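You operate a simulated robot arm through the tools that you are given. There is no shell and no other tool. Be economical: measure what you need, move in short steps, check, and stop when the job is done.

You run a simulated two-armed robot. Do the job below in one go: nothing can be reset, and whatever is moved stays where it is left.

## Task
Soap the teal cloth, rub its stain out on the green washboard and rinse it in the blue tub.
Fine: hold the board while you rub; lay the rinsed cloth on the steel bench; leave the other cloth. No more than 10 ml spilt; nothing pinched, dropped or knocked.

Only the result counts: the job must be done as asked and must still hold three seconds after the hand-in. Knocking over, shifting, dropping, spilling or breaking anything else fails it. Flat cloth is picked up by pressing the open fingertips on it (5 to 10 N) and closing them slowly along it; thin cloth reads only 2 to 8 mm in the jaws.

## Robot
Two 7-joint arms with two-finger parallel grippers on one trunk, on a base that drives. Base frame: it is fixed to the floor where the robot stands at the start and does not move with it; the origin is under the middle of the robot, x ahead of it, y to its left, z up; the surface under the hand at the start is at about z = 0.75. Readings come in m, degrees, newtons and seconds.
The left shoulder is at the start at [0.07, 0.163, 1.145], the right one opposite. With the tool pointing down near the work surface each hand reaches from about 0.38 to 0.88 m from the robot's upright axis, wherever it stands, measured 20 degrees to its own side. Places, roughly: blue tub (27x26x10 cm) [0.6, -0.2, 0.8]; steel bench [0.6, 0, 0.8]; yellow soap bar (9x6x4 cm) [0.7, 0.3, 0.8]. Payload 3.43 kg a hand.
The TCP of each hand is the grasp point between the finger pads, 0.034 m short of the fingertips. In the tool frame z runs along the fingers and y along their closing line. The gripper opens to 0.128 m. The fingers are 0.024 m wide and 0.012 m thick; the gripper's body (0.048 by 0.13 m) begins 0.096 m behind the TCP.
Orientation is that of the tool frame in the base frame, as [roll, pitch, yaw] about the fixed x, y, z axes, in that order (R = Rz(yaw) Ry(pitch) Rx(roll)). With the fingers straight down and closing along the base's y, the tool's x points along the base's -x, its y along +y and its z along -z.

## Interface
- The arms move only by the tool drive_tool. It takes "left_commands", "right_commands" or both (then of equal length, played together; a hand with none holds still); each is a list of rows, each an object of numbers (a shift or turn left out is 0, a gripper value left out holds the last): "dx", "dy", "dz": the shift along the tool's x, y, z in m; "ax", "ay", "az": the turn, a rotation vector about the tool's x, y, z in rad; "jaw": the finger opening in m, from 0 to 0.128. In form: [{"dx": .., "dy": .., "dz": .., "ax": .., "ay": .., "az": .., "jaw": ..}, ...]. A call has 1 to 12 rows; each row is the pose to reach, as a shift and turn from the pose commanded when the call began, along the tool's axes at that moment. A row lasts 0.2 s, in which the tool goes at most 0.05 m and 8.6 degrees; a call with a longer step from one row to the next is refused whole, and so is a gripper value outside its range. A pose out of reach is approached as far as the arm can. The call stops where the force on the tool passes 90 N (or 10 N more than at its start, if that is more) or the arm is blocked; 0.2 s more then pass. Each finger travels about 0.153 m/s and halts on what it meets, pressing with about 43 N; the grip force reading is that of the motor and also rises with nothing between the fingers. The clock runs only during rows and for 0.2 s after the last one: add rows that repeat a pose to give the fingers time. The reply holds the time, the measured pose of the TCP, the force on the tool along the base axes, the opening and the grip force, in the units named above and with some noise, with the torque about the TCP (base axes, N m) and any sound that the robot's microphone picked up.
- Cameras (640 x 400 px; columns grow to the right, rows downward): "scene" is now at [0.1315, 0.0097, 1.3549]; the picture's right is [0.12, -0.99, 0.00], its down [-0.71, -0.09, -0.70] and it looks along [0.69, 0.08, -0.72] (base axes); focal length 228 px, centre (320, 200). "left" rides on the left gripper at [0.076, 0.011, -0.16] in its tool frame; the picture's right is [-0.15, 0.99, 0.00], its down [-0.88, -0.13, -0.46] and it looks along [-0.45, -0.07, 0.89] (tool axes); focal length 234 px, centre (320, 200). "right" rides on the right gripper at [0.076, -0.011, -0.16] in its tool frame; the picture's right is [0.15, 0.99, 0.00], its down [-0.88, 0.13, -0.46] and it looks along [-0.45, 0.07, 0.89] (tool axes); focal length 234 px, centre (320, 200). There is no depth. A picture from a camera that has moved, and an enlarged one, comes with that camera's place and axes in the base frame and with its lens.
- get_image(camera): a new picture of that camera. No time passes.
- raise_lower(by): slides the trunk up (or, below 0, down) by that many m; the arms and the scene camera ride with it, the base frame stays. It gives what a move gives, with no picture.
- drive_base(legs): drives the robot by 1 to 6 legs, each [ahead, left, turn to the left] in m, m and degrees, along the robot's own axes; the way and the turn of a leg run together, so that a leg with both is an arc; at most 1.5 m and 180 degrees a leg. The arms and the cameras ride along, it lands a little off, and it stops where it bumps. It gives what a move gives.
- pan_tilt(pan, tilt): turns the head with the scene camera to pan (to the left, within 86 degrees either way) and tilt (down, from -29 to 69), counted from straight ahead of the robot. It gives what a move gives.
- inspect(camera, box): a new picture of the part [left, top, right, bottom] of that camera's present view, enlarged. No time passes.
- finish_job(): hands the job in; it is judged then, once.

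Work in short steps. Places have to be worked out from the pictures, the camera data and where the tool is seen: move nearer, look again, correct. Check each grasp and each placing, and mend what went wrong. You have 120 turns and 100 pictures in all, those below and enlarged ones among them. Open the grippers and draw the arms clear of the work before you hand the job in, unless the task says otherwise; then end with one line.

The tools are called after "Request:" by a JSON object that holds its "method" and its "body". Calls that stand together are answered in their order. drive_tool: Moves the arms, as the interface text tells. Its arguments: {"type":"object","properties":{"left_commands":{"type":"array"},"right_commands":{"type":"array"}},"required":[]} The other tools are called the same way: raise_lower (by) slides the trunk up or down; drive_base (legs) drives the base; pan_tilt (pan, tilt) turns the head that bears the scene camera; get_image (camera) takes a picture; inspect (camera, box) takes an enlarged picture of a part of a camera's view; finish_job () hands the job in.

At the start:

```text
t: 0.0
left_tool_pos: [0.5183, 0.3054, 1.1228]
left_ee_rot: [-180.0, 0.0, -180.0]
left_ft_force: [-0.4, 0.6, 0.0]
left_torque: [-0.05, 0.07, -0.05]
left_gripper_width: 0.128
left_finger_force: 0.1
right_tool_pos: [0.7002, -0.2667, 1.1562]
right_ee_rot: [179.9, 0.0, 180.0]
right_ft_force: [-0.8, -0.1, -0.6]
right_torque: [-0.01, -0.02, 0.01]
right_gripper_width: 0.1278
right_finger_force: 0.0
trunk travel left (down, up): [-0.625, 0.315]
robot x, y, heading: [-0.0024, -0.0018, 0.0]
head pan, tilt: [6.8, 45.9]
```

scene: 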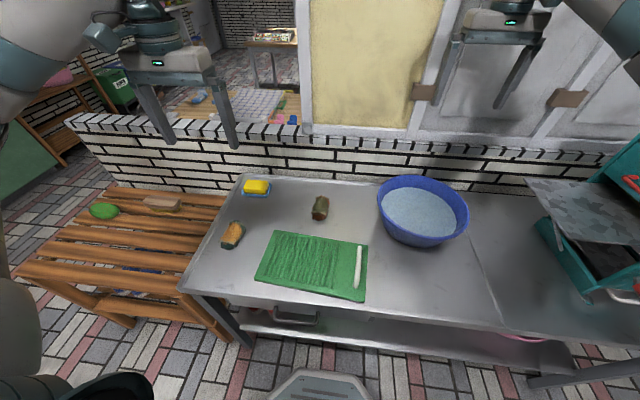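
right: 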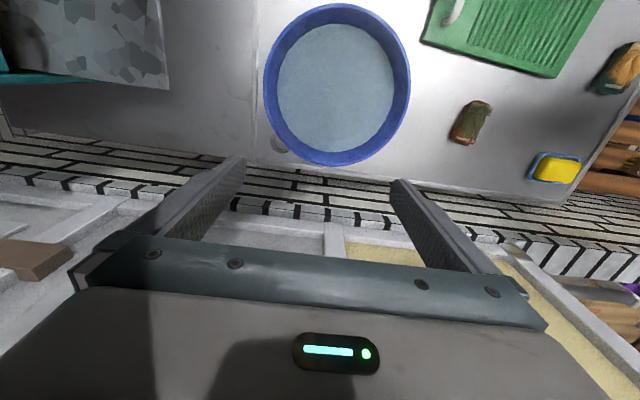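
left: 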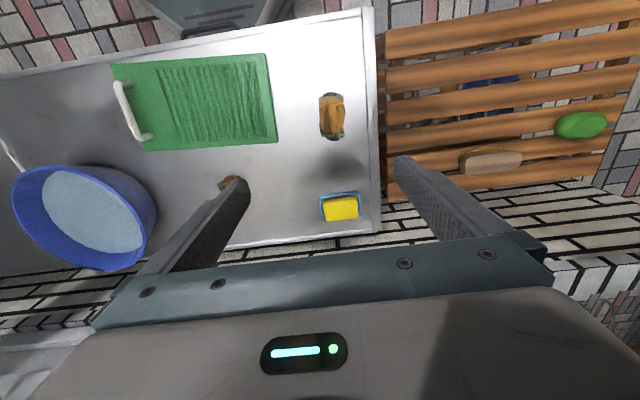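

The bench, tub, board and soap are visible, but no teal cloth yet. I'll pan the head to the right to look for it.

Request:
{"method": "pan_tilt", "body": {"pan": -50, "tilt": 45}}

Request:
{"method": "get_image", "body": {"camera": "scene"}}

Request:
{"method": "inspect", "body": {"camera": "left", "box": [100, 20, 400, 260]}}

```text
t: 1.3
left_tool_pos: [0.518, 0.3058, 1.1232]
left_ee_rot: [179.9, 0.1, -180.0]
left_ft_force: [-0.7, -0.4, -0.7]
left_torque: [-0.01, 0.01, 0.02]
left_gripper_width: 0.128
left_finger_force: 0.1
right_tool_pos: [0.6996, -0.267, 1.1553]
right_ee_rot: [179.9, 0.0, -180.0]
right_ft_force: [-0.1, 0.2, 0.1]
right_torque: [0.01, -0.01, 0.02]
right_gripper_width: 0.1283
right_finger_force: 0.1
trunk travel left (down, up): [-0.625, 0.315]
robot x, y, heading: [-0.0016, -0.0006, 0.2]
head pan, tilt: [-50.0, 45.0]
```

```text
96 pictures are left
camera scene: at [0.1038, -0.0621, 1.3561], right [-0.77, -0.64, 0.0], down [-0.46, 0.54, -0.71], along [0.45, -0.54, -0.71], focal length 228 px, centre (320, 200)
```

scene: 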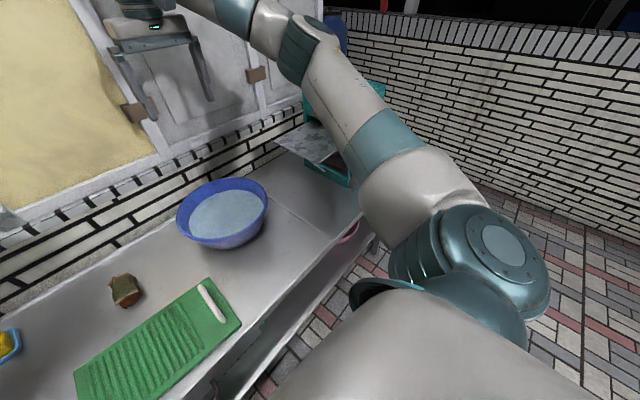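

```text
1.67 times, centred on (250, 140) of left
camera zoom: at [0.4427, 0.3164, 1.2828], right [0.15, 0.99, 0.0], down [0.88, -0.13, 0.46], along [0.45, -0.07, -0.89], focal length 390 px, centre (437, 300)
```

zoom: 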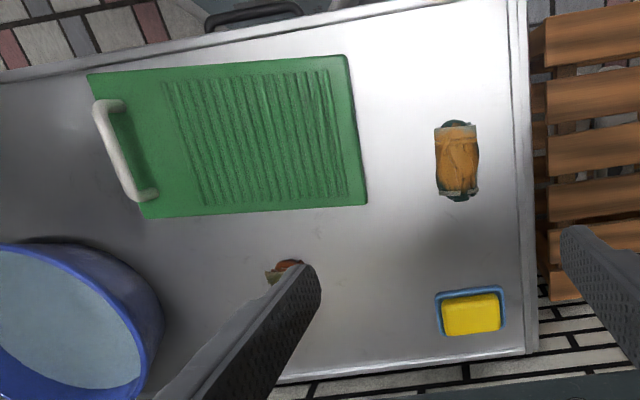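

No cloth so far except maybe the two rolled things. I'll zoom in on them and look left.

Request:
{"method": "inspect", "body": {"camera": "scene", "box": [240, 60, 440, 260]}}

Request:
{"method": "pan_tilt", "body": {"pan": 35, "tilt": 55}}

Request:
{"method": "get_image", "body": {"camera": "scene"}}

```text
2.00 times, centred on (340, 160) of scene
camera zoom: at [0.1038, -0.0621, 1.3561], right [-0.77, -0.64, 0.0], down [-0.46, 0.54, -0.71], along [0.45, -0.54, -0.71], focal length 456 px, centre (280, 280)
```

zoom: 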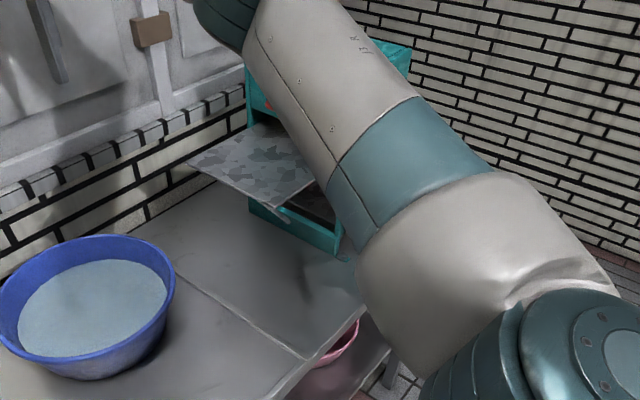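

```text
t: 2.9
left_tool_pos: [0.5181, 0.3049, 1.1227]
left_ee_rot: [180.0, 0.0, 179.9]
left_ft_force: [0.6, 0.1, 0.5]
left_torque: [0.01, -0.01, 0.0]
left_gripper_width: 0.1278
left_finger_force: 0.0
right_tool_pos: [0.7, -0.2673, 1.1557]
right_ee_rot: [180.0, 0.0, 180.0]
right_ft_force: [-0.3, -0.6, 0.1]
right_torque: [-0.01, 0.0, 0.0]
right_gripper_width: 0.1277
right_finger_force: 0.0
trunk travel left (down, up): [-0.625, 0.315]
robot x, y, heading: [-0.0001, -0.0032, 0.2]
head pan, tilt: [35.0, 55.0]
```

```text
93 pictures are left
camera scene: at [0.1106, 0.0414, 1.3427], right [0.57, -0.82, 0.0], down [-0.67, -0.47, -0.57], along [0.47, 0.33, -0.82], focal length 228 px, centre (320, 200)
```

scene: 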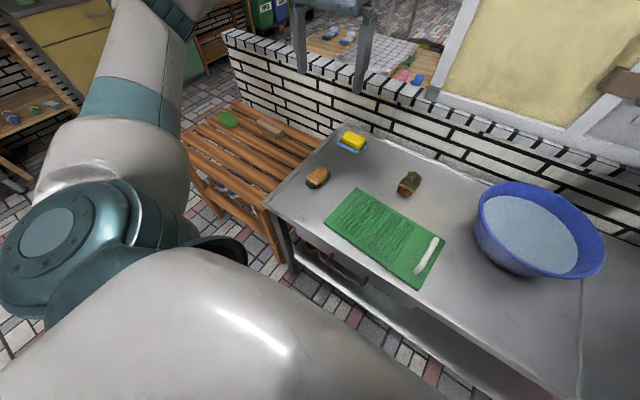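

I'll zoom on the shelf, the wooden rack and the two odd items.

Request:
{"method": "inspect", "body": {"camera": "scene", "box": [180, 90, 420, 300]}}

Request:
{"method": "inspect", "body": {"camera": "scene", "box": [300, 150, 440, 230]}}

```text
1.90 times, centred on (300, 195) of scene
camera zoom: at [0.1106, 0.0414, 1.3427], right [0.57, -0.82, 0.0], down [-0.67, -0.47, -0.57], along [0.47, 0.33, -0.82], focal length 434 px, centre (358, 210)
```

zoom: 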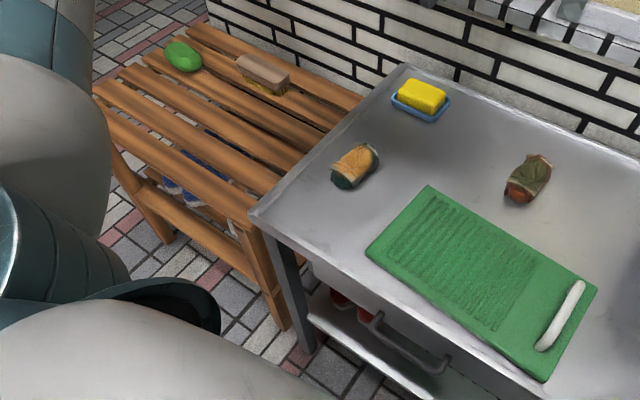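

```text
4.57 times, centred on (370, 190) of scene
camera zoom: at [0.1106, 0.0414, 1.3427], right [0.57, -0.82, 0.0], down [-0.67, -0.47, -0.57], along [0.47, 0.33, -0.82], focal length 1041 px, centre (91, 246)
```

zoom: 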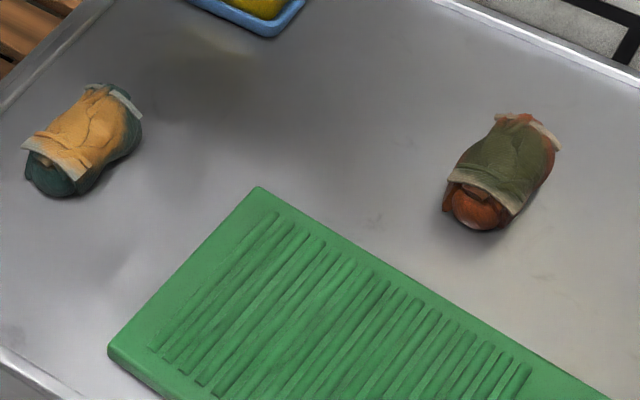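

The teal cloth is the left roll at about [0.51, 0.33], with an ochre patch on it. The other cloth is the rust roll with an olive patch. I'll move the left hand down and back for a closer look.

Request:
{"method": "drive_tool", "body": {"left_commands": [{"dx": 0.02, "dy": 0.01, "dz": 0.035}, {"dx": 0.04, "dy": 0.02, "dz": 0.07}, {"dx": 0.06, "dy": 0.03, "dz": 0.105}, {"dx": 0.08, "dy": 0.04, "dz": 0.14}, {"dx": 0.1, "dy": 0.045, "dz": 0.17}]}}

Request:
{"method": "get_image", "body": {"camera": "left"}}

```text
t: 4.0
left_tool_pos: [0.4174, 0.3506, 0.9517]
left_ee_rot: [180.0, 0.0, -179.9]
left_ft_force: [0.1, 0.5, 0.1]
left_torque: [0.02, -0.02, 0.03]
left_gripper_width: 0.1277
left_finger_force: 0.0
right_tool_pos: [0.6994, -0.2661, 1.1562]
right_ee_rot: [179.9, 0.0, -180.0]
right_ft_force: [-0.7, -0.4, 0.4]
right_torque: [0.0, -0.03, 0.01]
right_gripper_width: 0.1282
right_finger_force: 0.0
trunk travel left (down, up): [-0.625, 0.315]
robot x, y, heading: [0.0028, 0.0028, -0.1]
head pan, tilt: [35.0, 55.0]
```

```text
90 pictures are left
camera left: at [0.3416, 0.3621, 1.1126], right [0.15, 0.99, 0.0], down [0.88, -0.13, 0.46], along [0.45, -0.07, -0.89], focal length 234 px, centre (320, 200)
```

left: 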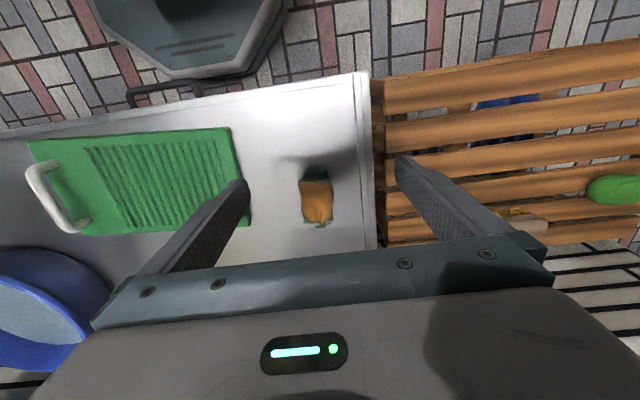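

Request:
{"method": "inspect", "body": {"camera": "left", "box": [270, 140, 370, 250]}}

Request:
{"method": "inspect", "body": {"camera": "left", "box": [0, 70, 380, 300]}}

```text
3.64 times, centred on (320, 195) of left
camera zoom: at [0.3416, 0.3621, 1.1126], right [0.15, 0.99, 0.0], down [0.88, -0.13, 0.46], along [0.45, -0.07, -0.89], focal length 852 px, centre (320, 218)
```

zoom: 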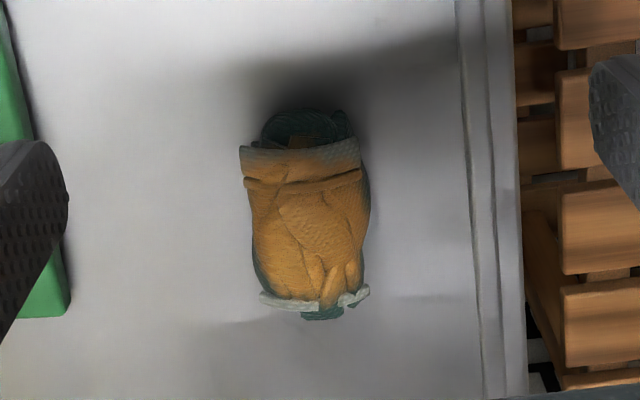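

```text
1.68 times, centred on (190, 185) of left
camera zoom: at [0.3416, 0.3621, 1.1126], right [0.15, 0.99, 0.0], down [0.88, -0.13, 0.46], along [0.45, -0.07, -0.89], focal length 394 px, centre (539, 225)
```

zoom: 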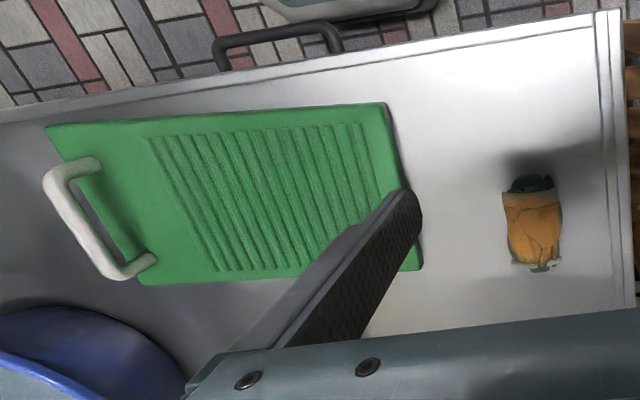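

The teal roll is about 9 x 5 cm, centred near [0.515, 0.33], with its long axis along x. I'll move the left hand above it with the jaws at 9 cm and check the alignment.

Request:
{"method": "drive_tool", "body": {"left_commands": [{"dx": -0.035, "dy": -0.007, "dz": 0.02, "jaw": 0.09}, {"dx": -0.07, "dy": -0.014, "dz": 0.04, "jaw": 0.09}, {"dx": -0.098, "dy": -0.02, "dz": 0.08, "jaw": 0.09}, {"dx": -0.098, "dy": -0.02, "dz": 0.1, "jaw": 0.09}]}}

Request:
{"method": "get_image", "body": {"camera": "left"}}

Request:
{"method": "get_image", "body": {"camera": "scene"}}

```text
t: 5.0
left_tool_pos: [0.5152, 0.3315, 0.8516]
left_ee_rot: [180.0, -0.1, -179.9]
left_ft_force: [0.3, 0.7, -0.4]
left_torque: [-0.01, -0.04, 0.0]
left_gripper_width: 0.0904
left_finger_force: 0.1
right_tool_pos: [0.6992, -0.2657, 1.1568]
right_ee_rot: [-179.9, 0.0, -180.0]
right_ft_force: [0.8, 0.5, 0.4]
right_torque: [0.02, -0.04, -0.02]
right_gripper_width: 0.1277
right_finger_force: 0.1
trunk travel left (down, up): [-0.625, 0.315]
robot x, y, heading: [-0.0041, -0.0006, -0.0]
head pan, tilt: [35.0, 55.0]
```

```text
87 pictures are left
camera left: at [0.4395, 0.3422, 1.0124], right [0.15, 0.99, 0.0], down [0.88, -0.13, 0.46], along [0.45, -0.07, -0.89], focal length 234 px, centre (320, 200)
```

left: 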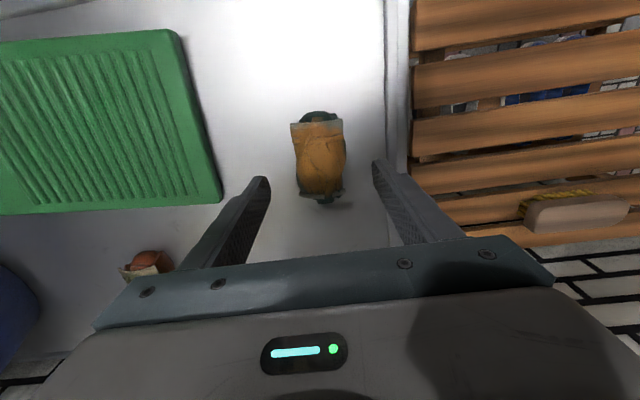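

```text
86 pictures are left
camera scene: at [0.11, 0.0419, 1.3427], right [0.57, -0.82, 0.0], down [-0.67, -0.47, -0.57], along [0.47, 0.33, -0.82], focal length 228 px, centre (320, 200)
```

scene: 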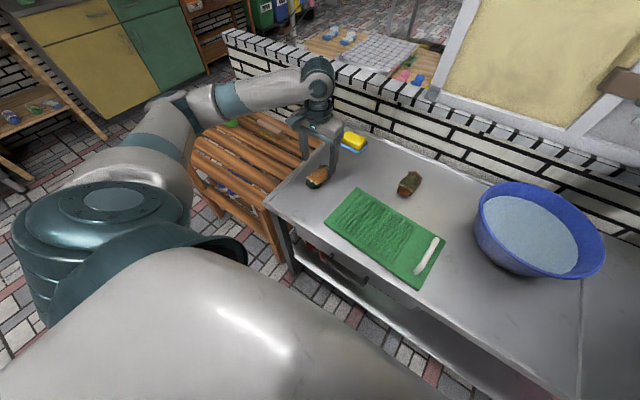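

The roll lies between the fingers at [0.515, 0.330]. I'll descend so the tips reach about 2 cm above the bench, then close gradually.

Request:
{"method": "drive_tool", "body": {"left_commands": [{"dz": 0.025}, {"dz": 0.045}, {"dz": 0.045, "jaw": 0.07}, {"dz": 0.045, "jaw": 0.055}, {"dz": 0.045, "jaw": 0.045}, {"dz": 0.045, "jaw": 0.035}, {"dz": 0.045, "jaw": 0.03}]}}

Request:
{"method": "get_image", "body": {"camera": "left"}}

```text
t: 6.7
left_tool_pos: [0.5154, 0.3306, 0.8079]
left_ee_rot: [179.9, 0.0, 179.9]
left_ft_force: [-0.9, -0.9, 0.1]
left_torque: [-0.01, -0.03, 0.02]
left_gripper_width: 0.0456
left_finger_force: 42.9
right_tool_pos: [0.6989, -0.2676, 1.1561]
right_ee_rot: [-180.0, 0.0, -179.9]
right_ft_force: [1.0, 0.3, 0.6]
right_torque: [-0.01, 0.02, 0.02]
right_gripper_width: 0.1279
right_finger_force: 0.0
trunk travel left (down, up): [-0.625, 0.315]
robot x, y, heading: [0.0001, -0.0004, 0.1]
head pan, tilt: [35.0, 55.0]
```

```text
85 pictures are left
camera left: at [0.4404, 0.3413, 0.9682], right [0.15, 0.99, 0.0], down [0.88, -0.13, 0.46], along [0.45, -0.07, -0.89], focal length 234 px, centre (320, 200)
```

left: 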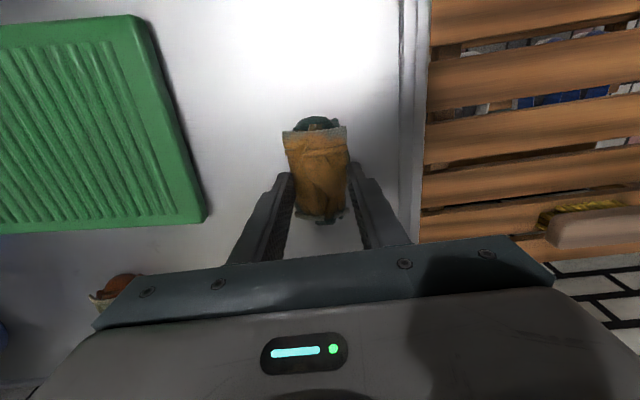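

Gripped at 4.6 cm. I'll lift it and tip the fingers back toward the head to see the underside.

Request:
{"method": "drive_tool", "body": {"left_commands": [{"dz": -0.02}, {"dz": -0.06}, {"dz": -0.1}, {"dz": -0.14}, {"dz": -0.18, "ay": 0.14}, {"dz": -0.2, "ay": 0.28}, {"dz": -0.2, "ay": 0.42}, {"dz": -0.2, "ay": 0.56}, {"dz": -0.2, "ay": 0.7}, {"dz": -0.2, "ay": 0.84}, {"dz": -0.2, "ay": 0.98}]}}

Request:
{"method": "get_image", "body": {"camera": "scene"}}

```text
t: 9.1
left_tool_pos: [0.5176, 0.3287, 1.0087]
left_ee_rot: [179.9, -56.2, -179.9]
left_ft_force: [-0.2, 0.4, -0.3]
left_torque: [-0.03, 0.03, -0.02]
left_gripper_width: 0.0299
left_finger_force: 0.2
right_tool_pos: [0.6997, -0.2684, 1.1549]
right_ee_rot: [179.8, 0.0, 180.0]
right_ft_force: [-0.5, 0.1, -0.4]
right_torque: [0.04, 0.02, 0.02]
right_gripper_width: 0.1282
right_finger_force: 0.1
trunk travel left (down, up): [-0.625, 0.315]
robot x, y, heading: [-0.0013, 0.0012, -0.1]
head pan, tilt: [35.0, 55.0]
```

```text
84 pictures are left
camera scene: at [0.1114, 0.0395, 1.3426], right [0.57, -0.82, 0.0], down [-0.67, -0.47, -0.57], along [0.47, 0.33, -0.82], focal length 228 px, centre (320, 200)
```

scene: 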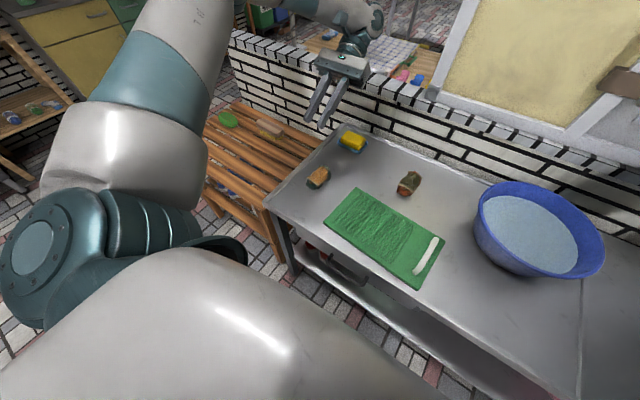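

The roll slipped out and stayed on the bench because I gripped too high. I'll rotate back, reopen and go down again.

Request:
{"method": "drive_tool", "body": {"left_commands": [{"ay": -0.14, "jaw": 0.09}, {"ay": -0.28, "jaw": 0.09}, {"ay": -0.42, "jaw": 0.09}, {"ay": -0.56, "jaw": 0.09}, {"ay": -0.7, "jaw": 0.09}, {"ay": -0.84, "jaw": 0.09}, {"ay": -0.98, "jaw": 0.09}]}}

Request:
{"method": "get_image", "body": {"camera": "left"}}

```text
t: 10.7
left_tool_pos: [0.5154, 0.3302, 1.0076]
left_ee_rot: [-180.0, 0.1, 180.0]
left_ft_force: [-0.3, 0.4, -0.6]
left_torque: [-0.03, 0.0, -0.01]
left_gripper_width: 0.0898
left_finger_force: 0.0
right_tool_pos: [0.6982, -0.2655, 1.1562]
right_ee_rot: [-179.9, 0.0, 179.9]
right_ft_force: [-1.0, 0.2, -0.4]
right_torque: [0.0, 0.0, 0.02]
right_gripper_width: 0.1278
right_finger_force: 0.1
trunk travel left (down, up): [-0.625, 0.315]
robot x, y, heading: [-0.0016, -0.0023, 0.1]
head pan, tilt: [35.0, 55.0]
```

```text
83 pictures are left
camera left: at [0.4396, 0.3419, 1.1683], right [0.15, 0.99, 0.0], down [0.88, -0.13, 0.46], along [0.45, -0.07, -0.89], focal length 234 px, centre (320, 200)
```

left: 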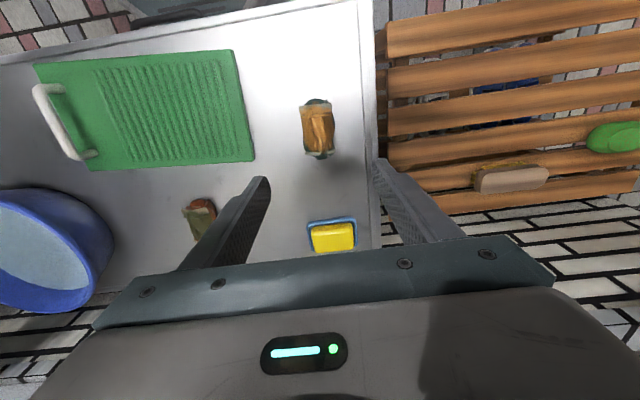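

It has not moved. I'll descend to TCP z≈0.792 with the jaws open, then check the force.

Request:
{"method": "drive_tool", "body": {"left_commands": [{"dz": 0.05}, {"dz": 0.1}, {"dz": 0.15}, {"dz": 0.19}, {"dz": 0.205}, {"dz": 0.215}]}}

Request:
{"method": "inspect", "body": {"camera": "left", "box": [220, 80, 420, 260]}}

```text
t: 12.1
left_tool_pos: [0.5169, 0.3297, 0.7911]
left_ee_rot: [-180.0, -0.1, -179.9]
left_ft_force: [-0.1, 0.1, 0.1]
left_torque: [-0.04, -0.01, -0.02]
left_gripper_width: 0.0899
left_finger_force: 0.1
right_tool_pos: [0.7004, -0.2667, 1.1572]
right_ee_rot: [179.9, 0.1, -180.0]
right_ft_force: [-0.3, 0.2, 0.2]
right_torque: [0.01, -0.01, 0.0]
right_gripper_width: 0.128
right_finger_force: 0.0
trunk travel left (down, up): [-0.625, 0.315]
robot x, y, heading: [0.0028, -0.0001, 0.0]
head pan, tilt: [35.0, 55.0]
```

```text
2.22 times, centred on (320, 170) of left
camera zoom: at [0.441, 0.3414, 0.952], right [0.15, 0.99, 0.0], down [0.88, -0.13, 0.46], along [0.45, -0.07, -0.89], focal length 520 px, centre (320, 267)
```

zoom: 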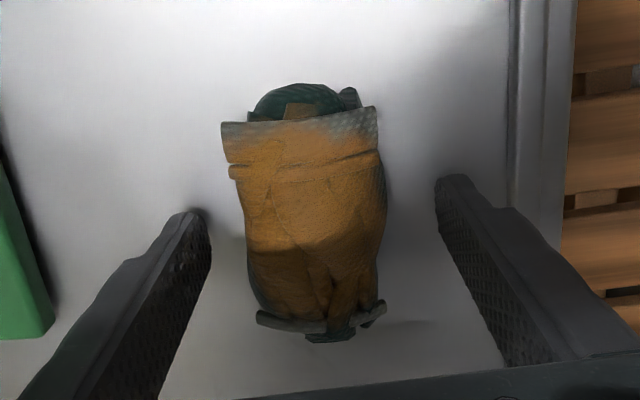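

No contact force yet and the tips are beside the roll. I'll close now.

Request:
{"method": "drive_tool", "body": {"left_commands": [{"jaw": 0.07}, {"jaw": 0.055}, {"jaw": 0.045}, {"jaw": 0.04}, {"jaw": 0.04}]}}

Request:
{"method": "drive_tool", "body": {"left_commands": [{"dz": -0.01}, {"dz": -0.02}, {"dz": -0.03}]}}

Request:
{"method": "get_image", "body": {"camera": "left"}}

```text
t: 13.2
left_tool_pos: [0.5162, 0.33, 0.7916]
left_ee_rot: [180.0, 0.0, 179.9]
left_ft_force: [0.1, -0.2, 0.3]
left_torque: [0.0, 0.02, -0.01]
left_gripper_width: 0.0496
left_finger_force: 43.0
right_tool_pos: [0.6996, -0.2669, 1.1568]
right_ee_rot: [-180.0, 0.0, 180.0]
right_ft_force: [0.1, -0.2, 1.2]
right_torque: [-0.02, 0.04, -0.02]
right_gripper_width: 0.1278
right_finger_force: 0.0
trunk travel left (down, up): [-0.625, 0.315]
robot x, y, heading: [-0.0006, 0.0014, -0.1]
head pan, tilt: [35.0, 55.0]
```

```text
t: 14.1
left_tool_pos: [0.5157, 0.3306, 0.8224]
left_ee_rot: [-180.0, 0.1, -179.9]
left_ft_force: [-0.1, 0.0, -0.4]
left_torque: [0.02, -0.01, 0.04]
left_gripper_width: 0.0491
left_finger_force: 43.0
right_tool_pos: [0.6995, -0.2678, 1.1566]
right_ee_rot: [-179.9, 0.0, 180.0]
right_ft_force: [0.5, 0.2, -0.3]
right_torque: [0.0, 0.0, 0.0]
right_gripper_width: 0.1281
right_finger_force: 0.0
trunk travel left (down, up): [-0.625, 0.315]
robot x, y, heading: [-0.0031, 0.0009, -0.1]
head pan, tilt: [35.0, 55.0]
```

```text
81 pictures are left
camera left: at [0.4406, 0.3413, 0.9826], right [0.15, 0.99, 0.0], down [0.88, -0.13, 0.46], along [0.45, -0.07, -0.89], focal length 234 px, centre (320, 200)
```

left: 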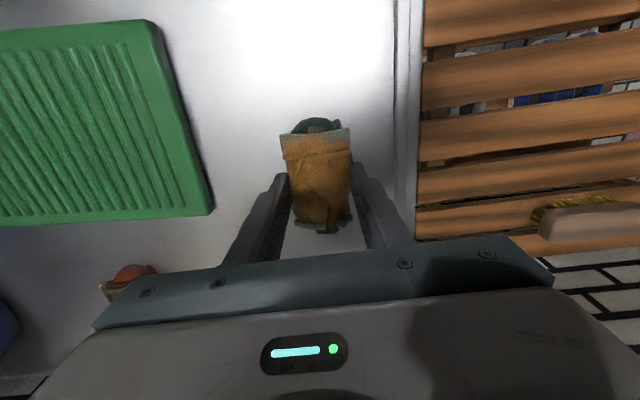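

Held at 4.9 cm this time. I'll lift higher and tip the fingers toward the head to see the underside.

Request:
{"method": "drive_tool", "body": {"left_commands": [{"dz": -0.04}, {"dz": -0.08}, {"dz": -0.12}, {"dz": -0.16}, {"dz": -0.2, "ay": 0.14}, {"dz": -0.2, "ay": 0.28}, {"dz": -0.2, "ay": 0.42}, {"dz": -0.2, "ay": 0.56}, {"dz": -0.2, "ay": 0.7}, {"dz": -0.2, "ay": 0.84}, {"dz": -0.2, "ay": 0.98}]}}

Request:
{"method": "inspect", "body": {"camera": "scene", "box": [260, 60, 440, 200]}}

```text
t: 16.4
left_tool_pos: [0.5178, 0.3287, 1.0222]
left_ee_rot: [180.0, -56.3, -179.8]
left_ft_force: [-0.4, -0.4, -0.9]
left_torque: [0.03, -0.02, -0.01]
left_gripper_width: 0.0496
left_finger_force: 43.4
right_tool_pos: [0.7009, -0.2683, 1.1558]
right_ee_rot: [179.9, 0.0, 179.9]
right_ft_force: [-0.3, -0.1, 0.2]
right_torque: [0.04, 0.0, 0.0]
right_gripper_width: 0.128
right_finger_force: 0.1
trunk travel left (down, up): [-0.625, 0.315]
robot x, y, heading: [-0.0012, -0.0004, 0.0]
head pan, tilt: [35.0, 55.0]
```

```text
2.86 times, centred on (350, 130) of scene
camera zoom: at [0.1115, 0.0394, 1.3426], right [0.57, -0.82, 0.0], down [-0.67, -0.47, -0.57], along [0.47, 0.33, -0.82], focal length 651 px, centre (234, 400)
```

zoom: 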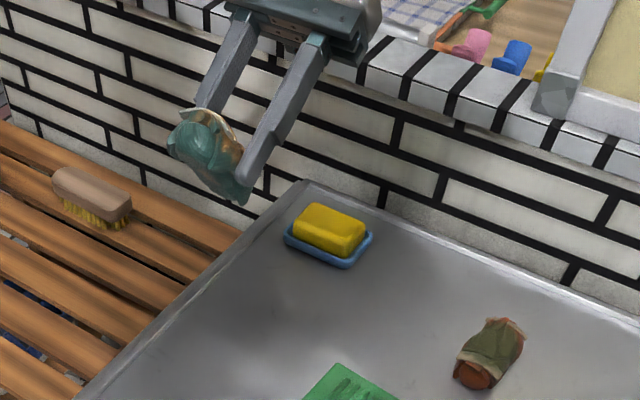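

The underside shows teal. I'll zoom in for any stain there.

Request:
{"method": "inspect", "body": {"camera": "scene", "box": [300, 80, 350, 125]}}

```text
8.89 times, centred on (325, 102) of scene
camera zoom: at [0.1115, 0.0394, 1.3426], right [0.57, -0.82, 0.0], down [-0.67, -0.47, -0.57], along [0.47, 0.33, -0.82], focal length 2024 px, centre (276, 1067)
```

zoom: 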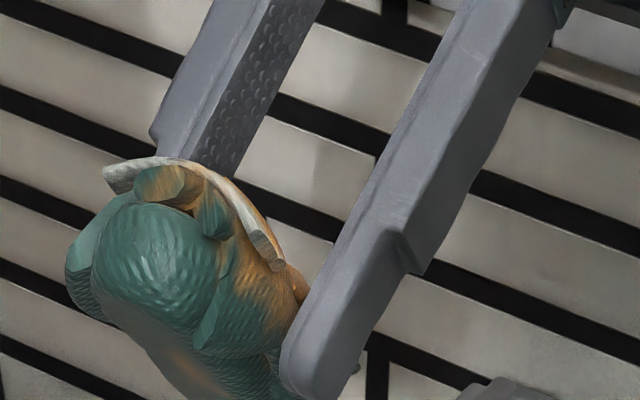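

The underside is clean teal, so the ochre on top is the stain. It has to face down, so I'll flip the cloth by a hand-over: left to right, right lays it stain-down, left regrasps. First I level the left hand.

Request:
{"method": "drive_tool", "body": {"left_commands": [{"ay": -0.14}, {"ay": -0.28}, {"ay": -0.42}, {"ay": -0.56}, {"ay": -0.7}, {"ay": -0.84}, {"ay": -0.98}]}}

Request:
{"method": "drive_tool", "body": {"left_commands": [{"dx": -0.005, "dy": -0.02, "dz": -0.01, "ax": 0.14}, {"dx": -0.01, "dy": -0.04, "dz": -0.02, "ax": 0.28}, {"dx": -0.015, "dy": -0.06, "dz": -0.03, "ax": 0.42}, {"dx": -0.02, "dy": -0.08, "dz": -0.03, "ax": 0.56}, {"dx": -0.025, "dy": -0.1, "dz": -0.03, "ax": 0.7}, {"dx": -0.03, "dy": -0.12, "dz": -0.03, "ax": 0.84}, {"dx": -0.03, "dy": -0.14, "dz": -0.03, "ax": 0.98}, {"dx": -0.03, "dy": -0.16, "dz": -0.03, "ax": 1.12}, {"dx": -0.03, "dy": -0.18, "dz": -0.03, "ax": 1.26}, {"dx": -0.03, "dy": -0.2, "dz": -0.03, "ax": 1.4}, {"dx": -0.03, "dy": -0.22, "dz": -0.03, "ax": 1.5}, {"dx": -0.03, "dy": -0.22, "dz": -0.03, "ax": 1.57}]}}

Request:
{"method": "drive_tool", "body": {"right_commands": [{"dx": 0.02, "dy": -0.01, "ax": -0.14}, {"dx": 0.04, "dy": -0.02, "ax": -0.28}, {"dx": 0.06, "dy": -0.03, "ax": -0.42}, {"dx": 0.08, "dy": -0.03, "ax": -0.56}, {"dx": 0.1, "dy": -0.03, "ax": -0.7}, {"dx": 0.12, "dy": -0.03, "ax": -0.84}, {"dx": 0.14, "dy": -0.03, "ax": -0.98}, {"dx": 0.15, "dy": -0.03, "ax": -1.12}, {"dx": 0.15, "dy": -0.03, "ax": -1.26}, {"dx": 0.15, "dy": -0.03, "ax": -1.4}, {"dx": 0.15, "dy": -0.03, "ax": -1.5}, {"dx": 0.15, "dy": -0.03, "ax": -1.57}]}}

```text
t: 18.1
left_tool_pos: [0.5164, 0.3308, 1.0223]
left_ee_rot: [180.0, 0.1, -179.9]
left_ft_force: [-1.0, -0.1, -0.1]
left_torque: [0.02, -0.03, 0.0]
left_gripper_width: 0.0494
left_finger_force: 43.5
right_tool_pos: [0.6998, -0.2659, 1.1568]
right_ee_rot: [-179.9, 0.0, 179.9]
right_ft_force: [-0.9, 0.2, -1.1]
right_torque: [-0.01, -0.04, 0.03]
right_gripper_width: 0.128
right_finger_force: 0.0
trunk travel left (down, up): [-0.625, 0.315]
robot x, y, heading: [-0.0005, 0.0017, 0.2]
head pan, tilt: [35.0, 55.0]
```

```text
t: 20.6
left_tool_pos: [0.5468, 0.1112, 1.0528]
left_ee_rot: [-89.9, 0.0, -179.9]
left_ft_force: [0.2, 0.4, -0.3]
left_torque: [0.0, 0.01, -0.04]
left_gripper_width: 0.0495
left_finger_force: 43.4
right_tool_pos: [0.6993, -0.2669, 1.1559]
right_ee_rot: [-179.9, 0.0, 180.0]
right_ft_force: [-0.9, 0.5, 0.4]
right_torque: [0.0, -0.02, 0.06]
right_gripper_width: 0.128
right_finger_force: 0.0
trunk travel left (down, up): [-0.625, 0.315]
robot x, y, heading: [0.0021, 0.0005, -0.1]
head pan, tilt: [35.0, 55.0]
```

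```text
t: 23.2
left_tool_pos: [0.5455, 0.1097, 1.0523]
left_ee_rot: [-90.2, -0.1, -179.9]
left_ft_force: [0.6, -0.4, -1.0]
left_torque: [0.02, -0.03, 0.01]
left_gripper_width: 0.0494
left_finger_force: 42.9
right_tool_pos: [0.5495, -0.2958, 1.1559]
right_ee_rot: [89.9, 0.0, 179.9]
right_ft_force: [0.1, 0.0, 0.9]
right_torque: [-0.01, 0.02, -0.02]
right_gripper_width: 0.1283
right_finger_force: 0.1
trunk travel left (down, up): [-0.625, 0.315]
robot x, y, heading: [0.0002, 0.0016, -0.2]
head pan, tilt: [35.0, 55.0]
```

Both hands are at 90°. I'll turn the right gripper about its axis so it closes along x, and lower it to the cloth's height.

Request:
{"method": "drive_tool", "body": {"right_commands": [{"dy": -0.01, "az": 0.14}, {"dy": -0.02, "az": 0.28}, {"dy": -0.03, "az": 0.42}, {"dy": -0.04, "az": 0.56}, {"dy": -0.05, "az": 0.7}, {"dy": -0.06, "az": 0.84}, {"dy": -0.07, "az": 0.98}, {"dy": -0.08, "az": 1.12}, {"dy": -0.09, "az": 1.26}, {"dy": -0.1, "az": 1.4}, {"dy": -0.103, "az": 1.5}, {"dy": -0.103, "az": 1.57}]}}

Request:
{"method": "pan_tilt", "body": {"pan": 0, "tilt": 35}}

Request:
{"method": "get_image", "body": {"camera": "scene"}}

Request:
{"method": "get_image", "body": {"camera": "right"}}

```text
t: 25.9
left_tool_pos: [0.5454, 0.1104, 1.0515]
left_ee_rot: [-90.0, 0.0, -179.9]
left_ft_force: [-0.1, 0.4, 0.1]
left_torque: [0.0, -0.04, -0.02]
left_gripper_width: 0.0489
left_finger_force: 43.0
right_tool_pos: [0.5498, -0.2963, 1.0538]
right_ee_rot: [-102.9, -89.9, 13.0]
right_ft_force: [0.3, 0.5, -0.5]
right_torque: [0.0, 0.01, 0.01]
right_gripper_width: 0.1283
right_finger_force: 0.1
trunk travel left (down, up): [-0.625, 0.315]
robot x, y, heading: [0.0001, 0.0009, -0.1]
head pan, tilt: [35.0, 55.0]
```

```text
t: 26.9
left_tool_pos: [0.5453, 0.1092, 1.0517]
left_ee_rot: [-90.0, 0.0, -180.0]
left_ft_force: [-0.5, -0.3, -0.4]
left_torque: [0.0, 0.0, -0.01]
left_gripper_width: 0.0489
left_finger_force: 43.1
right_tool_pos: [0.5496, -0.2966, 1.0528]
right_ee_rot: [120.1, -89.9, 149.9]
right_ft_force: [0.2, -0.1, -0.4]
right_torque: [0.01, -0.04, -0.02]
right_gripper_width: 0.1281
right_finger_force: 0.1
trunk travel left (down, up): [-0.625, 0.315]
robot x, y, heading: [0.0011, 0.0002, 0.3]
head pan, tilt: [0.0, 35.0]
```

```text
78 pictures are left
camera scene: at [0.1395, 0.0002, 1.3708], right [0.0, -1.0, 0.0], down [-0.57, 0.0, -0.82], along [0.82, 0.0, -0.57], focal length 228 px, centre (320, 200)
```

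scene: 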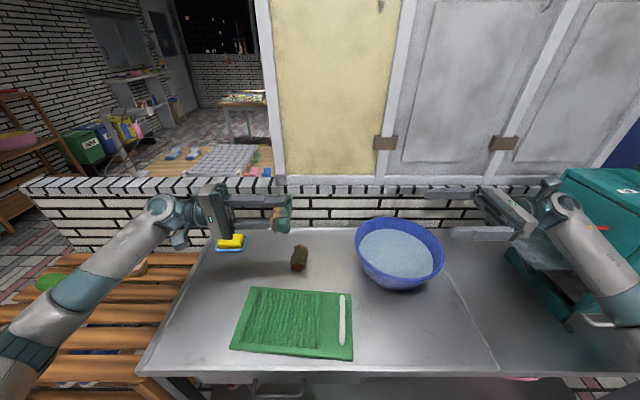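

```text
77 pictures are left
camera right: at [0.5377, -0.4565, 1.1289], right [0.99, 0.0, 0.15], down [0.13, -0.46, -0.88], along [0.07, 0.89, -0.45], focal length 234 px, centre (320, 200)
```

right: 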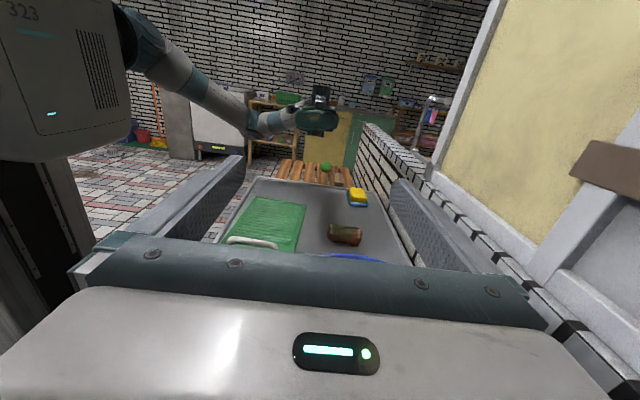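

The hands line up at x≈0.546 and z≈1.052. I'll advance the right hand along +y until its open fingers straddle the cloth's ends.

Request:
{"method": "drive_tool", "body": {"right_commands": [{"dy": -0.003, "dz": 0.045}, {"dy": -0.005, "dz": 0.09}, {"dy": -0.005, "dz": 0.135}, {"dy": -0.005, "dz": 0.18}, {"dy": -0.005, "dz": 0.225}, {"dy": -0.005, "dz": 0.27}]}}

Request:
{"method": "get_image", "body": {"camera": "right"}}

Request:
{"method": "get_image", "body": {"camera": "left"}}

```text
t: 28.3
left_tool_pos: [0.5456, 0.1119, 1.0517]
left_ee_rot: [-90.0, 0.0, 180.0]
left_ft_force: [0.5, -0.2, -0.5]
left_torque: [-0.02, 0.0, -0.02]
left_gripper_width: 0.0489
left_finger_force: 43.2
right_tool_pos: [0.545, -0.0262, 1.0519]
right_ee_rot: [151.7, -90.0, 118.2]
right_ft_force: [0.5, 0.2, -0.2]
right_torque: [0.01, 0.01, -0.03]
right_gripper_width: 0.1281
right_finger_force: 0.1
trunk travel left (down, up): [-0.625, 0.315]
robot x, y, heading: [-0.0038, 0.0016, 0.1]
head pan, tilt: [0.0, 35.0]
```

```text
76 pictures are left
camera right: at [0.5332, -0.1853, 1.1296], right [0.99, 0.0, 0.15], down [0.13, -0.46, -0.88], along [0.07, 0.89, -0.45], focal length 234 px, centre (320, 200)
```

right: 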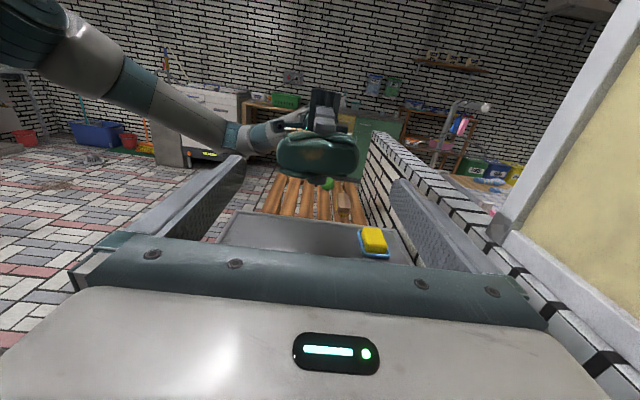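

```text
75 pictures are left
camera left: at [0.4707, 0.271, 1.0416], right [0.15, 0.0, -0.99], down [0.88, 0.46, 0.13], along [0.45, -0.89, 0.07], focal length 234 px, centre (320, 200)
```

left: 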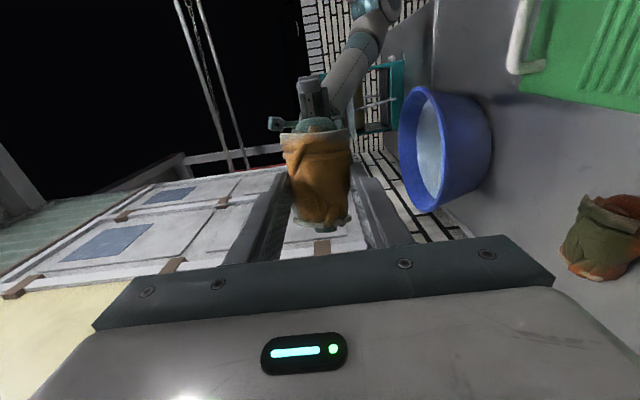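

Well aligned. I'll advance another 0.09 m and close on the ends.

Request:
{"method": "drive_tool", "body": {"right_commands": [{"dz": 0.03}, {"dz": 0.06}, {"dz": 0.08}, {"dz": 0.092}, {"dz": 0.092, "jaw": 0.11}, {"dz": 0.092, "jaw": 0.095}, {"dz": 0.092, "jaw": 0.085}, {"dz": 0.092, "jaw": 0.075}, {"dz": 0.092, "jaw": 0.07}]}}

Request:
{"method": "get_image", "body": {"camera": "right"}}

Request:
{"method": "get_image", "body": {"camera": "left"}}

```text
t: 30.3
left_tool_pos: [0.547, 0.1111, 1.0521]
left_ee_rot: [-89.9, 0.0, -179.8]
left_ft_force: [15.5, -0.6, -1.9]
left_torque: [-0.15, 0.0, 0.45]
left_gripper_width: 0.0491
left_finger_force: 42.9
right_tool_pos: [0.5432, 0.0652, 1.0535]
right_ee_rot: [140.7, -89.8, 129.4]
right_ft_force: [-15.6, 0.5, 1.0]
right_torque: [0.18, 0.04, 0.33]
right_gripper_width: 0.0991
right_finger_force: 42.6
trunk travel left (down, up): [-0.625, 0.315]
robot x, y, heading: [0.0022, -0.0002, -0.0]
head pan, tilt: [0.0, 35.0]
```

```text
74 pictures are left
camera right: at [0.5323, -0.0943, 1.129], right [0.99, 0.0, 0.15], down [0.13, -0.46, -0.88], along [0.07, 0.89, -0.45], focal length 234 px, centre (320, 200)
```

right: 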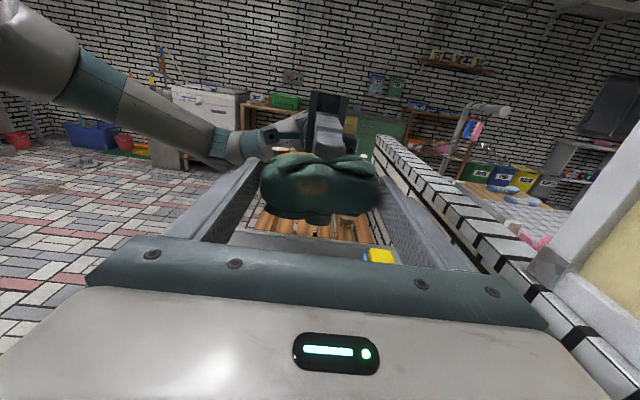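

```text
73 pictures are left
camera left: at [0.4706, 0.2702, 1.0421], right [0.15, 0.0, -0.99], down [0.88, 0.46, 0.13], along [0.45, -0.89, 0.07], focal length 234 px, centre (320, 200)
```

left: 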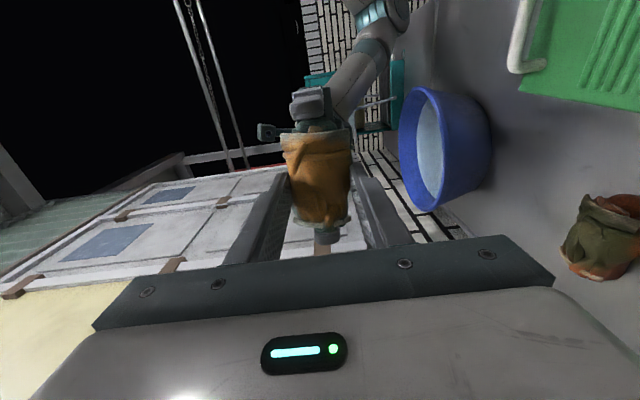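

Gripped at 9.9 cm. There is a faint ochre spot on the underside; I'll zoom in on it before letting go.

Request:
{"method": "inspect", "body": {"camera": "right", "box": [250, 140, 390, 230]}}

```text
4.44 times, centred on (320, 185) of right
camera zoom: at [0.5323, -0.0943, 1.129], right [0.99, 0.0, 0.15], down [0.13, -0.46, -0.88], along [0.07, 0.89, -0.45], focal length 1041 px, centre (320, 267)
```

zoom: 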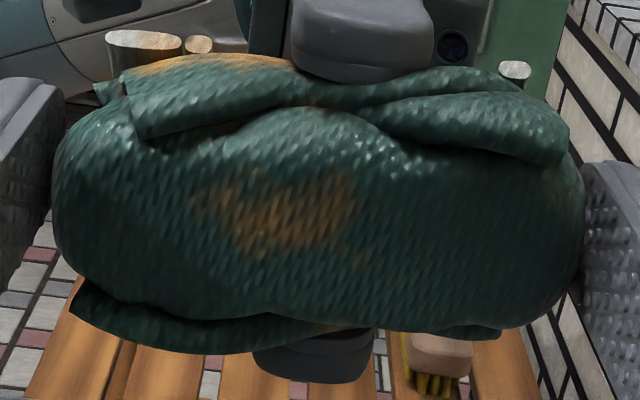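

The ochre covers nearly the whole original top, so I'll keep flipping. The left hand opens and withdraws.

Request:
{"method": "drive_tool", "body": {"left_commands": [{"jaw": 0.06}, {"jaw": 0.08}, {"jaw": 0.09}, {"dz": -0.03}, {"dz": -0.07}, {"dz": -0.11}, {"dz": -0.15}]}}

Request:
{"method": "get_image", "body": {"camera": "left"}}

Request:
{"method": "get_image", "body": {"camera": "scene"}}

```text
t: 31.9
left_tool_pos: [0.5478, 0.2615, 1.0518]
left_ee_rot: [-89.9, -0.1, -180.0]
left_ft_force: [-0.4, 0.3, 0.4]
left_torque: [0.0, -0.03, -0.02]
left_gripper_width: 0.0901
left_finger_force: 0.0
right_tool_pos: [0.5438, 0.0654, 1.0528]
right_ee_rot: [146.7, -90.0, 123.3]
right_ft_force: [0.8, 0.1, -0.2]
right_torque: [0.02, 0.05, -0.01]
right_gripper_width: 0.0994
right_finger_force: 43.0
trunk travel left (down, up): [-0.625, 0.315]
robot x, y, heading: [-0.0002, 0.0004, 0.1]
head pan, tilt: [0.0, 35.0]
```

```text
71 pictures are left
camera left: at [0.4717, 0.4205, 1.0417], right [0.15, 0.0, -0.99], down [0.88, 0.46, 0.13], along [0.45, -0.89, 0.07], focal length 234 px, centre (320, 200)
```

left: 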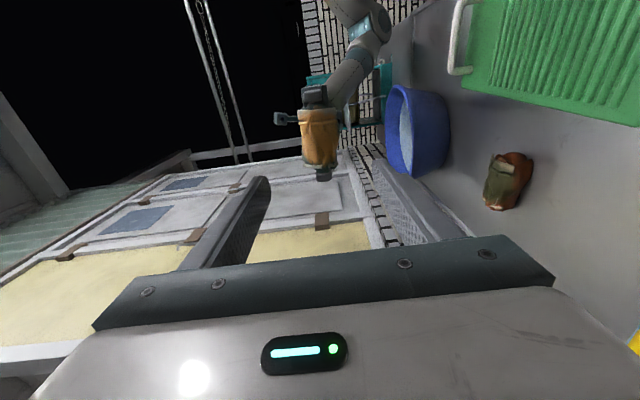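

```text
70 pictures are left
camera scene: at [0.1395, 0.0009, 1.3709], right [0.0, -1.0, 0.0], down [-0.57, 0.0, -0.82], along [0.82, 0.0, -0.57], focal length 228 px, centre (320, 200)
```

scene: 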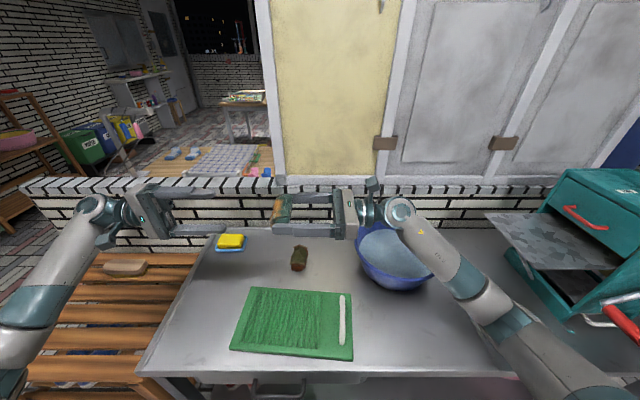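

The right hand holds the cloth alone. I'll rotate both hands to point down: right toward [0.63, 0.19] over free bench, left clear to the left.

Request:
{"method": "drive_tool", "body": {"right_commands": [{"dx": 0.0, "ay": -0.13}, {"dx": 0.0, "ay": -0.26}, {"dx": 0.0, "ay": -0.4}, {"dy": 0.01, "ay": -0.54}, {"dy": 0.03, "dz": 0.01, "ay": -0.68}, {"dy": 0.045, "dz": 0.025, "ay": -0.82}, {"dy": 0.06, "dz": 0.045, "ay": -0.96}, {"dy": 0.07, "dz": 0.065, "ay": -1.1}, {"dy": 0.08, "dz": 0.085, "ay": -1.24}, {"dy": 0.087, "dz": 0.105, "ay": -1.38}, {"dy": 0.087, "dz": 0.125, "ay": -1.5}, {"dy": 0.087, "dz": 0.125, "ay": -1.5708}], "left_commands": [{"dz": -0.02, "ax": -0.13}, {"dz": -0.04, "ax": -0.26}, {"dz": -0.06, "ax": -0.4}, {"dz": -0.08, "ax": -0.54}, {"dz": -0.1, "ax": -0.68}, {"dz": -0.12, "ax": -0.82}, {"dz": -0.13, "ax": -0.96}, {"dz": -0.13, "ax": -1.1}, {"dz": -0.13, "ax": -1.24}, {"dz": -0.13, "ax": -1.38}, {"dz": -0.13, "ax": -1.5}, {"dz": -0.13, "ax": -1.5708}]}}

Request:
{"method": "get_image", "body": {"camera": "right"}}

Request:
{"method": "get_image", "body": {"camera": "scene"}}

```text
t: 34.5
left_tool_pos: [0.5463, 0.3889, 1.0525]
left_ee_rot: [179.9, 0.0, 179.9]
left_ft_force: [-0.8, -0.8, -0.5]
left_torque: [0.0, 0.0, 0.01]
left_gripper_width: 0.0901
left_finger_force: 0.1
right_tool_pos: [0.6323, 0.1906, 1.0532]
right_ee_rot: [-180.0, 0.0, 89.9]
right_ft_force: [0.0, 0.1, 0.7]
right_torque: [-0.01, -0.04, 0.01]
right_gripper_width: 0.0991
right_finger_force: 43.2
trunk travel left (down, up): [-0.625, 0.315]
robot x, y, heading: [-0.0011, -0.0003, 0.0]
head pan, tilt: [0.0, 35.0]
```

```text
69 pictures are left
camera right: at [0.6204, 0.266, 1.2124], right [0.99, 0.15, 0.0], down [0.13, -0.88, 0.46], along [0.07, -0.45, -0.89], focal length 234 px, centre (320, 200)
```

right: 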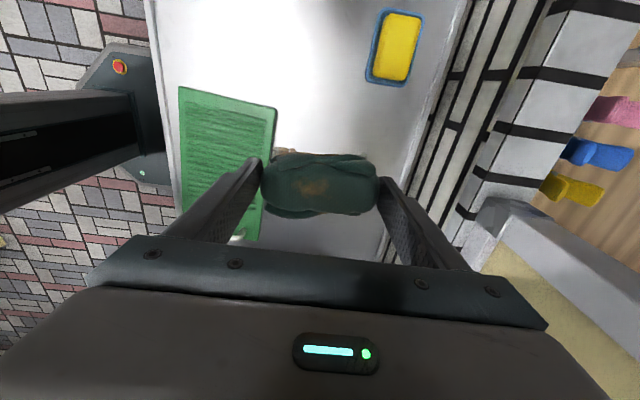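

```text
68 pictures are left
camera scene: at [0.1395, -0.0002, 1.3708], right [0.0, -1.0, 0.0], down [-0.57, 0.0, -0.82], along [0.82, 0.0, -0.57], focal length 228 px, centre (320, 200)
```

scene: 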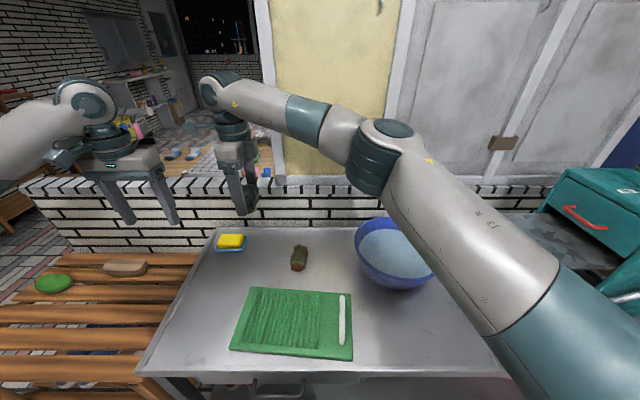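

The right hand points down with the stain side below. I'll lower it and shift 1.5 cm away from the board, stopping just above contact.

Request:
{"method": "drive_tool", "body": {"right_commands": [{"dy": 0.015, "dz": 0.045}, {"dy": 0.015, "dz": 0.09}, {"dy": 0.015, "dz": 0.135}, {"dy": 0.015, "dz": 0.18}, {"dy": 0.015, "dz": 0.21}, {"dy": 0.015, "dz": 0.23}, {"dy": 0.015, "dz": 0.237}]}}

Request:
{"method": "drive_tool", "body": {"right_commands": [{"dz": 0.004}, {"dz": 0.008}]}}

Request:
{"method": "inspect", "body": {"camera": "scene", "box": [190, 180, 360, 300]}}

```text
t: 36.1
left_tool_pos: [0.546, 0.3895, 1.0528]
left_ee_rot: [-180.0, 0.0, -179.9]
left_ft_force: [0.2, -0.1, 0.4]
left_torque: [0.0, -0.02, -0.03]
left_gripper_width: 0.0899
left_finger_force: 0.1
right_tool_pos: [0.6472, 0.1899, 0.8151]
right_ee_rot: [179.9, 0.0, 90.0]
right_ft_force: [0.2, 0.0, 0.0]
right_torque: [-0.01, 0.04, -0.05]
right_gripper_width: 0.0993
right_finger_force: 43.3
trunk travel left (down, up): [-0.625, 0.315]
robot x, y, heading: [0.001, -0.0019, 0.2]
head pan, tilt: [0.0, 35.0]
```

```text
t: 36.7
left_tool_pos: [0.5467, 0.3897, 1.0526]
left_ee_rot: [180.0, 0.1, 179.9]
left_ft_force: [-0.6, 1.3, 1.0]
left_torque: [-0.03, 0.02, 0.0]
left_gripper_width: 0.0897
left_finger_force: 0.0
right_tool_pos: [0.647, 0.191, 0.8079]
right_ee_rot: [179.8, 0.2, 90.0]
right_ft_force: [-0.5, 0.1, 0.3]
right_torque: [0.0, -0.02, 0.03]
right_gripper_width: 0.099
right_finger_force: 42.8
trunk travel left (down, up): [-0.625, 0.315]
robot x, y, heading: [0.0032, 0.0048, -0.0]
head pan, tilt: [0.0, 35.0]
```

```text
3.33 times, centred on (275, 240) of scene
camera zoom: at [0.1396, 0.0004, 1.3709], right [0.0, -1.0, 0.0], down [-0.57, 0.0, -0.82], along [0.82, 0.0, -0.57], focal length 759 px, centre (470, 67)
```

zoom: 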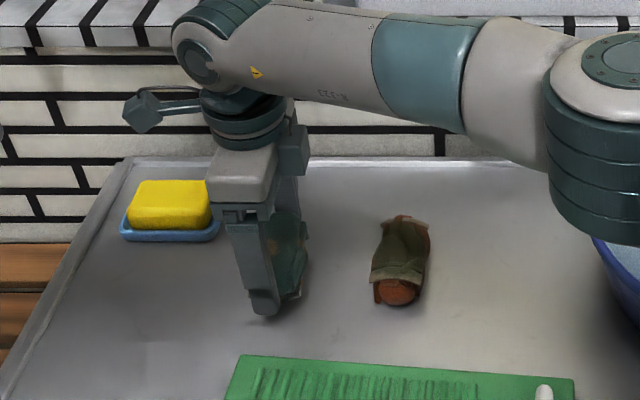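

Not touching yet. I'll lower in small steps until the force rises.

Request:
{"method": "drive_tool", "body": {"right_commands": [{"dz": 0.004}, {"dz": 0.008}]}}

Request:
{"method": "drive_tool", "body": {"right_commands": [{"dz": 0.003}, {"dz": 0.005}]}}

```text
t: 37.3
left_tool_pos: [0.5467, 0.3894, 1.0526]
left_ee_rot: [-180.0, -0.1, 180.0]
left_ft_force: [-0.6, -1.1, 0.0]
left_torque: [0.0, 0.01, 0.0]
left_gripper_width: 0.0901
left_finger_force: 0.1
right_tool_pos: [0.646, 0.1903, 0.7998]
right_ee_rot: [-179.9, 0.0, 90.0]
right_ft_force: [-0.3, -0.2, 0.3]
right_torque: [-0.01, 0.02, 0.03]
right_gripper_width: 0.0993
right_finger_force: 42.8
trunk travel left (down, up): [-0.625, 0.315]
robot x, y, heading: [-0.0012, 0.0028, -0.1]
head pan, tilt: [0.0, 35.0]
```

```text
t: 37.9
left_tool_pos: [0.5463, 0.3903, 1.053]
left_ee_rot: [179.9, 0.1, -180.0]
left_ft_force: [0.4, 0.0, 0.6]
left_torque: [0.01, -0.02, 0.0]
left_gripper_width: 0.0901
left_finger_force: 0.2
right_tool_pos: [0.6468, 0.1904, 0.7957]
right_ee_rot: [-180.0, -0.1, 90.0]
right_ft_force: [-0.4, 0.7, 0.8]
right_torque: [0.0, -0.01, -0.01]
right_gripper_width: 0.0994
right_finger_force: 43.3
trunk travel left (down, up): [-0.625, 0.315]
robot x, y, heading: [0.0004, 0.0004, 0.1]
head pan, tilt: [0.0, 35.0]
```

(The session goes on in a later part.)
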